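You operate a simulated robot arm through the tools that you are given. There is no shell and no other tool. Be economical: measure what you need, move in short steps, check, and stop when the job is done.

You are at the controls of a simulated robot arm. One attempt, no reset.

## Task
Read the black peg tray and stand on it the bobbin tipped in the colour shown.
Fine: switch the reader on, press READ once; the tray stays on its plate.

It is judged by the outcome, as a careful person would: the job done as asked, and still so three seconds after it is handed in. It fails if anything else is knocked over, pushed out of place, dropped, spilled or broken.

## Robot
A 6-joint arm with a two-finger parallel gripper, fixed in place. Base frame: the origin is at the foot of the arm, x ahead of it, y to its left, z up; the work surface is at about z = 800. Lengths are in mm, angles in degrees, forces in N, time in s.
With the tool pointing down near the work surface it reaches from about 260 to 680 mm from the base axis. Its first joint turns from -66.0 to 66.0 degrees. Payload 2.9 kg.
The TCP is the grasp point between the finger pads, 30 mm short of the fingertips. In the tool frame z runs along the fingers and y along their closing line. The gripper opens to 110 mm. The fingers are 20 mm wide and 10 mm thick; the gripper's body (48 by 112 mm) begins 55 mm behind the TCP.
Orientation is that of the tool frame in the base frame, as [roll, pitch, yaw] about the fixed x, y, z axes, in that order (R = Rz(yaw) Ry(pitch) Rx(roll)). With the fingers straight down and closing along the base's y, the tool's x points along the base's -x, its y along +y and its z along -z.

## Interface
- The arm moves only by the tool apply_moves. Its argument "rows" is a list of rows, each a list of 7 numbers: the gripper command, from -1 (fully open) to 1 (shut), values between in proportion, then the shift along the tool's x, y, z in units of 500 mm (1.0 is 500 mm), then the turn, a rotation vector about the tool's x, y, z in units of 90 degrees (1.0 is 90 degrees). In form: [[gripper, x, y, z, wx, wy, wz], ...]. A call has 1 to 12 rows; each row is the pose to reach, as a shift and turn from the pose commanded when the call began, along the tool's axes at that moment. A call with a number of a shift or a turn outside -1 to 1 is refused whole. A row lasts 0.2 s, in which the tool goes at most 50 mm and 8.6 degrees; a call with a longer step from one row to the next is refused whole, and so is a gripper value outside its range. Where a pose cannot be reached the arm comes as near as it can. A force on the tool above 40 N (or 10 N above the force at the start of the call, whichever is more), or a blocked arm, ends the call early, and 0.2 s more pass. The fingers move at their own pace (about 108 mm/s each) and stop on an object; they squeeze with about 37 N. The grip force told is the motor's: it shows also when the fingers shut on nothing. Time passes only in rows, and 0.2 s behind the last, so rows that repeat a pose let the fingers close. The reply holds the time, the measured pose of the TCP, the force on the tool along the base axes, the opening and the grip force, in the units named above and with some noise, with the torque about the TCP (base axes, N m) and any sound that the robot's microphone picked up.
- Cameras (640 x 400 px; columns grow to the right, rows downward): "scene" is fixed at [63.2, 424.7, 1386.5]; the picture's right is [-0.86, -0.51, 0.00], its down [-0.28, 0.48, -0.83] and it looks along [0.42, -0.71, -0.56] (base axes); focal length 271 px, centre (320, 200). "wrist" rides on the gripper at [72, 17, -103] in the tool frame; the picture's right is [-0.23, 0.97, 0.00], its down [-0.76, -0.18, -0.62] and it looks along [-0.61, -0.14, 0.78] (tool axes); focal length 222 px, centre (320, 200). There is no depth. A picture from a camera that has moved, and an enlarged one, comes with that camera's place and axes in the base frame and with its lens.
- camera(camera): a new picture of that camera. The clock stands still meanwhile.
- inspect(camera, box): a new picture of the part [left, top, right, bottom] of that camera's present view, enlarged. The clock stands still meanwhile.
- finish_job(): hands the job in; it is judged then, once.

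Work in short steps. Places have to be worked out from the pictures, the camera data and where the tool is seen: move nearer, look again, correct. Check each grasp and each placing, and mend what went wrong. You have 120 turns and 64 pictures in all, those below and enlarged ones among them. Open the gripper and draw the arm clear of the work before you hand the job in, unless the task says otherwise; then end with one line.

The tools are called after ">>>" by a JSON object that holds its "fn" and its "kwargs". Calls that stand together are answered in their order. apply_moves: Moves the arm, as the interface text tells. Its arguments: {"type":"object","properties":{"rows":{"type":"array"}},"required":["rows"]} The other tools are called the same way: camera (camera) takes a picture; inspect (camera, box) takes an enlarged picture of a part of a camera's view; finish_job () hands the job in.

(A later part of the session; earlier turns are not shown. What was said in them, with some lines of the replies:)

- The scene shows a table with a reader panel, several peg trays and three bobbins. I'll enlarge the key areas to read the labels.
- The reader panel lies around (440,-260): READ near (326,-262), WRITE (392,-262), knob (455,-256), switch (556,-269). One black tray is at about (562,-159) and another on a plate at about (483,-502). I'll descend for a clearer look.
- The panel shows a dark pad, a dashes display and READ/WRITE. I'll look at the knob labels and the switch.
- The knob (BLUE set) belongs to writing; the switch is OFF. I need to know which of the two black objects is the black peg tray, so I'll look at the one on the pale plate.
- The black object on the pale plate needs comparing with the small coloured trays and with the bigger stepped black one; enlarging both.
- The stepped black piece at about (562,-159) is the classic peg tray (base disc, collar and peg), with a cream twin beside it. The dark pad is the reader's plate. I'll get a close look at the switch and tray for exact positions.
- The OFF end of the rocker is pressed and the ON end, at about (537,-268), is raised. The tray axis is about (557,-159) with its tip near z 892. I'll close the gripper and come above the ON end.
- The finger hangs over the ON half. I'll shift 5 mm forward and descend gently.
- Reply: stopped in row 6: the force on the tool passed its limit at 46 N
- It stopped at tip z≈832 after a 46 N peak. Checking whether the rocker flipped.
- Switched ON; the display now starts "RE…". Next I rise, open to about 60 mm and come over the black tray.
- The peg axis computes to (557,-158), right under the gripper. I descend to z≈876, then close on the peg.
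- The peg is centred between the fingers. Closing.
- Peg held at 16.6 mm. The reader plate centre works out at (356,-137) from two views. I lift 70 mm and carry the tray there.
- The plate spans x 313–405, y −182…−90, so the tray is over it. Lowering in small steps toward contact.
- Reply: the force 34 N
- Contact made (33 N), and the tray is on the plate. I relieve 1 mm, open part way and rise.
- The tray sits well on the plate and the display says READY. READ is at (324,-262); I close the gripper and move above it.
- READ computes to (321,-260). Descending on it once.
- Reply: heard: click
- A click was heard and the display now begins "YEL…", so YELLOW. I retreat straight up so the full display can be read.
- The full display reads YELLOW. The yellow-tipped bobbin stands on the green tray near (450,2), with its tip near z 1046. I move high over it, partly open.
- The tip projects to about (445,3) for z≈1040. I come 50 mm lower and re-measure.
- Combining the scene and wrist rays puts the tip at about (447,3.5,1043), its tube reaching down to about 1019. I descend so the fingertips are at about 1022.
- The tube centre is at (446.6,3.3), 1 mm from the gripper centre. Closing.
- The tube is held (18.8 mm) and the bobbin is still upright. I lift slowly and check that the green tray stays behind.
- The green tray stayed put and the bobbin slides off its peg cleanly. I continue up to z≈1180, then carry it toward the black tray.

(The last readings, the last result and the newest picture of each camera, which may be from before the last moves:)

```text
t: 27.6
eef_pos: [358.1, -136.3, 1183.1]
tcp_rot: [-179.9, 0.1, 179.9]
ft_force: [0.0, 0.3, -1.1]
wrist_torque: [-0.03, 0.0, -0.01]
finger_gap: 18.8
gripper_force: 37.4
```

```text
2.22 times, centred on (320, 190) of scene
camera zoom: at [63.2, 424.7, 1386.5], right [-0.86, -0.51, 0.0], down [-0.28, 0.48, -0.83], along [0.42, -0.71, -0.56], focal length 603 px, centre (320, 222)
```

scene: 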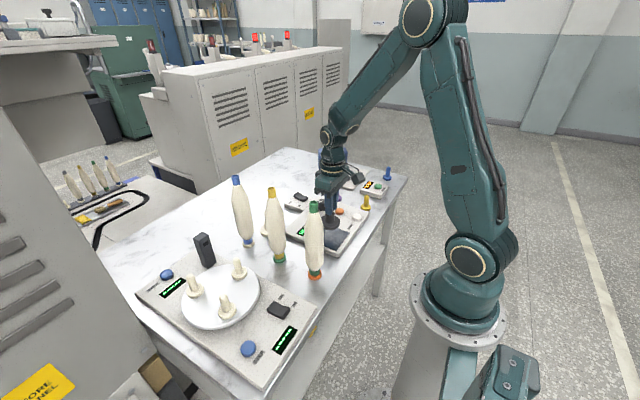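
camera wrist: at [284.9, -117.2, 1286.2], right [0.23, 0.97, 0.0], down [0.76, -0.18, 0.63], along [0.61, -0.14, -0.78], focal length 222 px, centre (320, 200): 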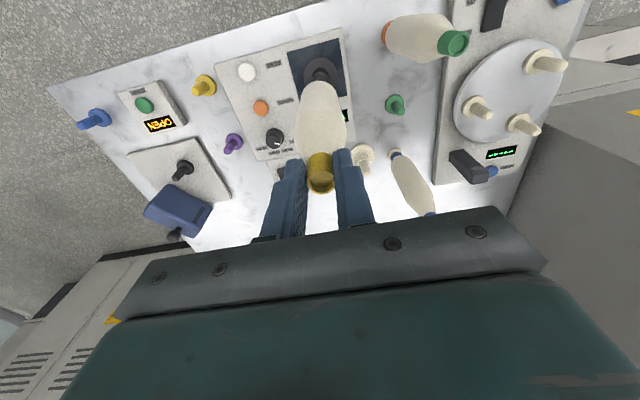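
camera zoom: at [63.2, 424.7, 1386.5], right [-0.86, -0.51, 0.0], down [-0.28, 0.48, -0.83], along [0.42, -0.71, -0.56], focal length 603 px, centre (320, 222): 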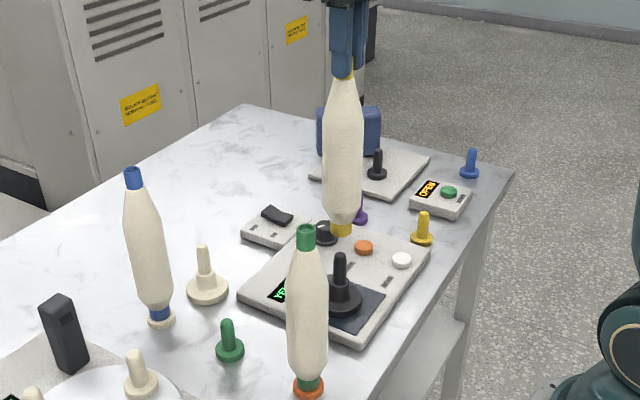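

By scene rays the bobbin's foot (z≈940) is above the peg tip (z≈910) and the two line up in x. I lower 18 mm and zoom in to check alignment.

>>> {"fn": "apply_moves", "kwargs": {"rows": [[1, 0, 0, 0.02, 0, 0, 0], [1, 0, 0, 0.036, 0, 0, 0], [1, 0, 0, 0.036, 0, 0, 0]]}}

>>> {"fn": "inspect", "kwargs": {"camera": "scene", "box": [300, 175, 360, 245]}}

>>> {"fn": "inspect", "kwargs": {"camera": "wrist", "box": [270, 30, 370, 200]}}

```text
t: 28.4
eef_pos: [358.3, -136.1, 1165.3]
tcp_rot: [-179.9, 0.0, -179.8]
ft_force: [0.3, 0.7, -1.7]
wrist_torque: [0.01, 0.0, -0.01]
finger_gap: 18.6
gripper_force: 36.9
```

```text
5.71 times, centred on (330, 210) of scene
camera zoom: at [63.2, 424.7, 1386.5], right [-0.86, -0.51, 0.0], down [-0.28, 0.48, -0.83], along [0.42, -0.71, -0.56], focal length 1551 px, centre (263, 143)
```

zoom: 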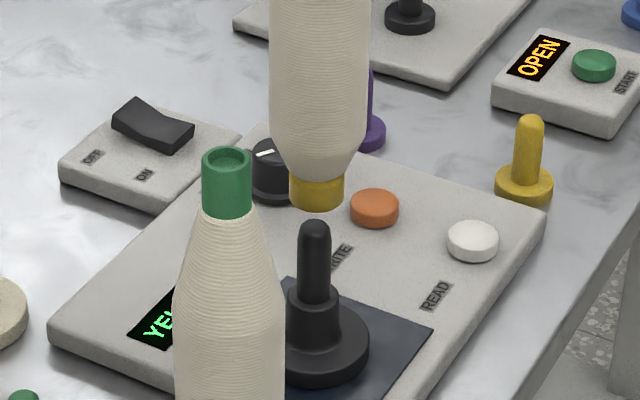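

```text
2.35 times, centred on (320, 115) of wrist
camera zoom: at [285.1, -117.0, 1267.6], right [0.23, 0.97, 0.0], down [0.76, -0.18, 0.62], along [0.61, -0.14, -0.78], focal length 523 px, centre (320, 400)
```

zoom: 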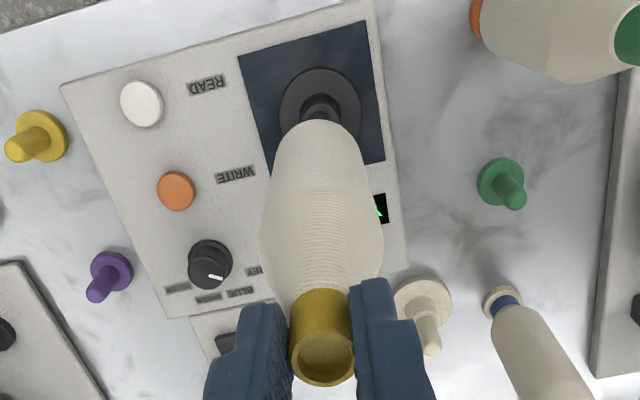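

Foot and peg tip line up within about 1 mm in both views. Lowering gently onto the peg.

>>> {"fn": "apply_moves", "kwargs": {"rows": [[1, -0.001, -0.0005, 0.014, 0, 0, 0], [1, -0.001, -0.0005, 0.024, 0, 0, 0], [1, -0.001, -0.0005, 0.034, 0, 0, 0], [1, -0.001, -0.0005, 0.044, 0, 0, 0], [1, -0.001, -0.0005, 0.054, 0, 0, 0], [1, -0.001, -0.0005, 0.064, 0, 0, 0]]}}

>>> {"fn": "inspect", "kwargs": {"camera": "scene", "box": [300, 175, 360, 245]}}

```text
t: 29.8
eef_pos: [358.4, -136.0, 1131.5]
tcp_rot: [-179.9, 0.2, -180.0]
ft_force: [-0.8, 0.1, -1.1]
wrist_torque: [-0.04, 0.01, -0.04]
finger_gap: 18.4
gripper_force: 36.8
```

```text
5.71 times, centred on (330, 210) of scene
camera zoom: at [63.2, 424.7, 1386.5], right [-0.86, -0.51, 0.0], down [-0.28, 0.48, -0.83], along [0.42, -0.71, -0.56], focal length 1551 px, centre (263, 143)
```

zoom: 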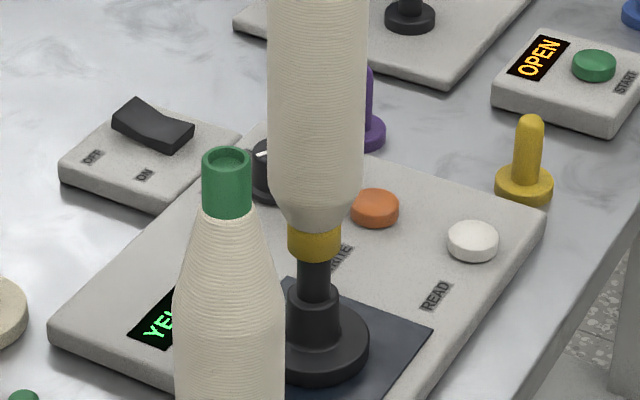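

The peg is inside the bobbin with no contact force and about 22 mm to go. Continuing with smaller steps at the end.

>>> {"fn": "apply_moves", "kwargs": {"rows": [[1, 0, 0, 0.014, 0, 0, 0], [1, 0, 0, 0.026, 0, 0, 0], [1, 0, 0, 0.034, 0, 0, 0], [1, 0, 0, 0.039, 0, 0, 0], [1, 0, 0, 0.043, 0, 0, 0]]}}

>>> {"fn": "inspect", "kwargs": {"camera": "scene", "box": [300, 175, 360, 245]}}

```text
t: 31.0
eef_pos: [358.8, -137.3, 1109.5]
tcp_rot: [-179.9, 0.0, -179.9]
ft_force: [-1.1, -0.3, -1.2]
wrist_torque: [-0.02, -0.02, 0.01]
finger_gap: 19.0
gripper_force: 37.2
```

```text
5.71 times, centred on (330, 210) of scene
camera zoom: at [63.2, 424.7, 1386.5], right [-0.86, -0.51, 0.0], down [-0.28, 0.48, -0.83], along [0.42, -0.71, -0.56], focal length 1551 px, centre (263, 143)
```

zoom: 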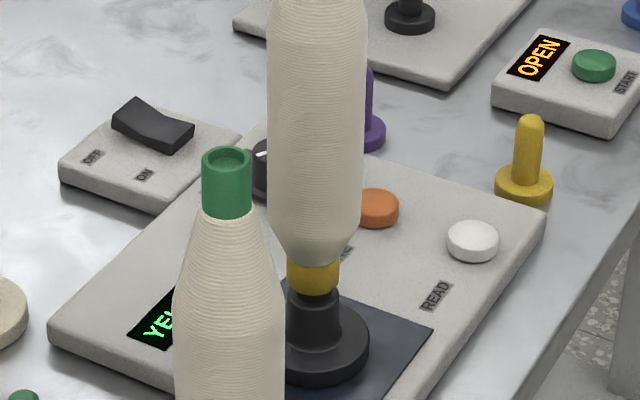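

Nearly seated. Inching down until contact.

>>> {"fn": "apply_moves", "kwargs": {"rows": [[1, 0, 0, 0.003, 0, 0, 0], [1, 0, 0, 0.006, 0, 0, 0], [1, 0, 0, 0.009, 0, 0, 0]]}}

```text
t: 31.8
eef_pos: [357.8, -136.5, 1106.7]
tcp_rot: [-180.0, 0.2, 180.0]
ft_force: [0.4, 0.0, -1.0]
wrist_torque: [-0.01, 0.04, 0.0]
finger_gap: 18.7
gripper_force: 36.4
```

>>> {"fn": "apply_moves", "kwargs": {"rows": [[1, 0, 0, 0.003, 0, 0, 0], [1, 0, 0, 0.006, 0, 0, 0], [1, 0, 0, 0.009, 0, 0, 0]]}}

>>> {"fn": "inspect", "kwargs": {"camera": "scene", "box": [300, 175, 360, 245]}}

```text
t: 32.6
eef_pos: [358.3, -136.0, 1102.5]
tcp_rot: [-179.8, 0.2, 180.0]
ft_force: [-1.2, -0.8, 7.1]
wrist_torque: [0.05, 0.4, 0.02]
finger_gap: 19.1
gripper_force: 37.1
```

```text
5.71 times, centred on (330, 210) of scene
camera zoom: at [63.1, 424.7, 1386.5], right [-0.86, -0.51, 0.0], down [-0.28, 0.48, -0.83], along [0.42, -0.71, -0.56], focal length 1551 px, centre (263, 143)
```

zoom: 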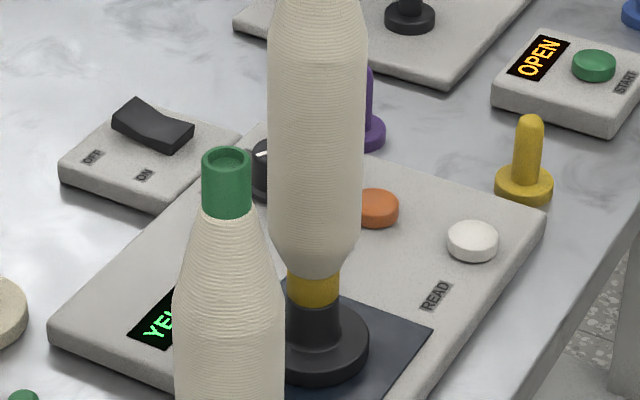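

The bobbin is seated on the collar (7 N contact). I release, let it settle and rise straight up.

>>> {"fn": "apply_moves", "kwargs": {"rows": [[0.4, 0, 0, 0, 0, 0, 0], [-0.1, 0, 0, 0, 0, 0, 0], [-0.1, 0, 0, 0, 0, 0, 0], [-0.1, 0, 0, -0.06, 0, 0, 0], [-0.1, 0, 0, -0.14, 0, 0, 0], [-0.1, 0, 0, -0.23, 0, 0, 0], [-0.1, 0, -0.08, -0.26, 0, 0, 0], [-0.1, 0, -0.16, -0.26, 0, 0, 0]]}}

>>> {"fn": "camera", "kwargs": {"camera": "scene"}}

>>> {"fn": "inspect", "kwargs": {"camera": "scene", "box": [210, 130, 370, 290]}}

>>> {"fn": "camera", "kwargs": {"camera": "wrist"}}

```text
t: 34.4
eef_pos: [357.9, -216.2, 1231.8]
tcp_rot: [-179.9, 0.1, -180.0]
ft_force: [0.1, -1.1, -0.5]
wrist_torque: [-0.03, 0.01, -0.02]
finger_gap: 60.7
gripper_force: 0.0
```

```text
15 pictures are left
```

scene: 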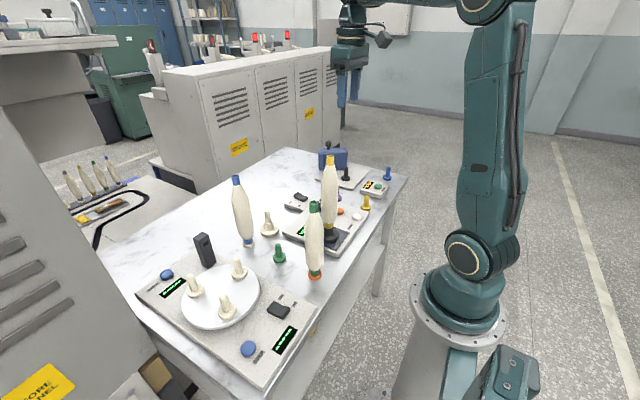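

```text
2.50 times, centred on (290, 210) of scene
camera zoom: at [63.2, 424.7, 1386.5], right [-0.86, -0.51, 0.0], down [-0.28, 0.48, -0.83], along [0.42, -0.71, -0.56], focal length 678 px, centre (395, 175)
```

zoom: 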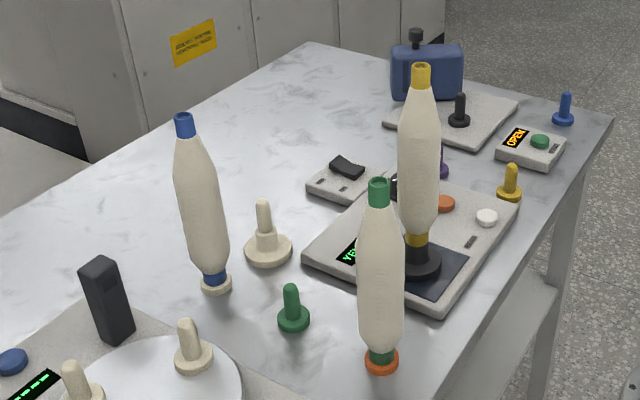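

```text
13 pictures are left
camera wrist: at [285.2, -197.0, 1335.3], right [0.23, 0.97, 0.0], down [0.76, -0.18, 0.63], along [0.61, -0.14, -0.78], focal length 222 px, centre (320, 200)
```

wrist: 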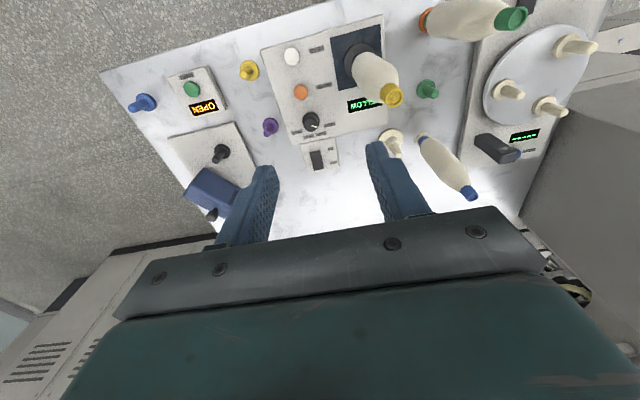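

The yellow bobbin stands upright on the black tray on the reader's plate, everything else is in place, and the arm is clear and open. Handing in.

>>> {"fn": "finish_job", "kwargs": {}}

```text
The job is handed in.
```

I switched the reader on, put the black peg tray on its plate and pressed READ once. The display showed YELLOW, so the yellow-tipped bobbin now stands upright on that tray, still on the plate, and the last pictures show nothing else disturbed.
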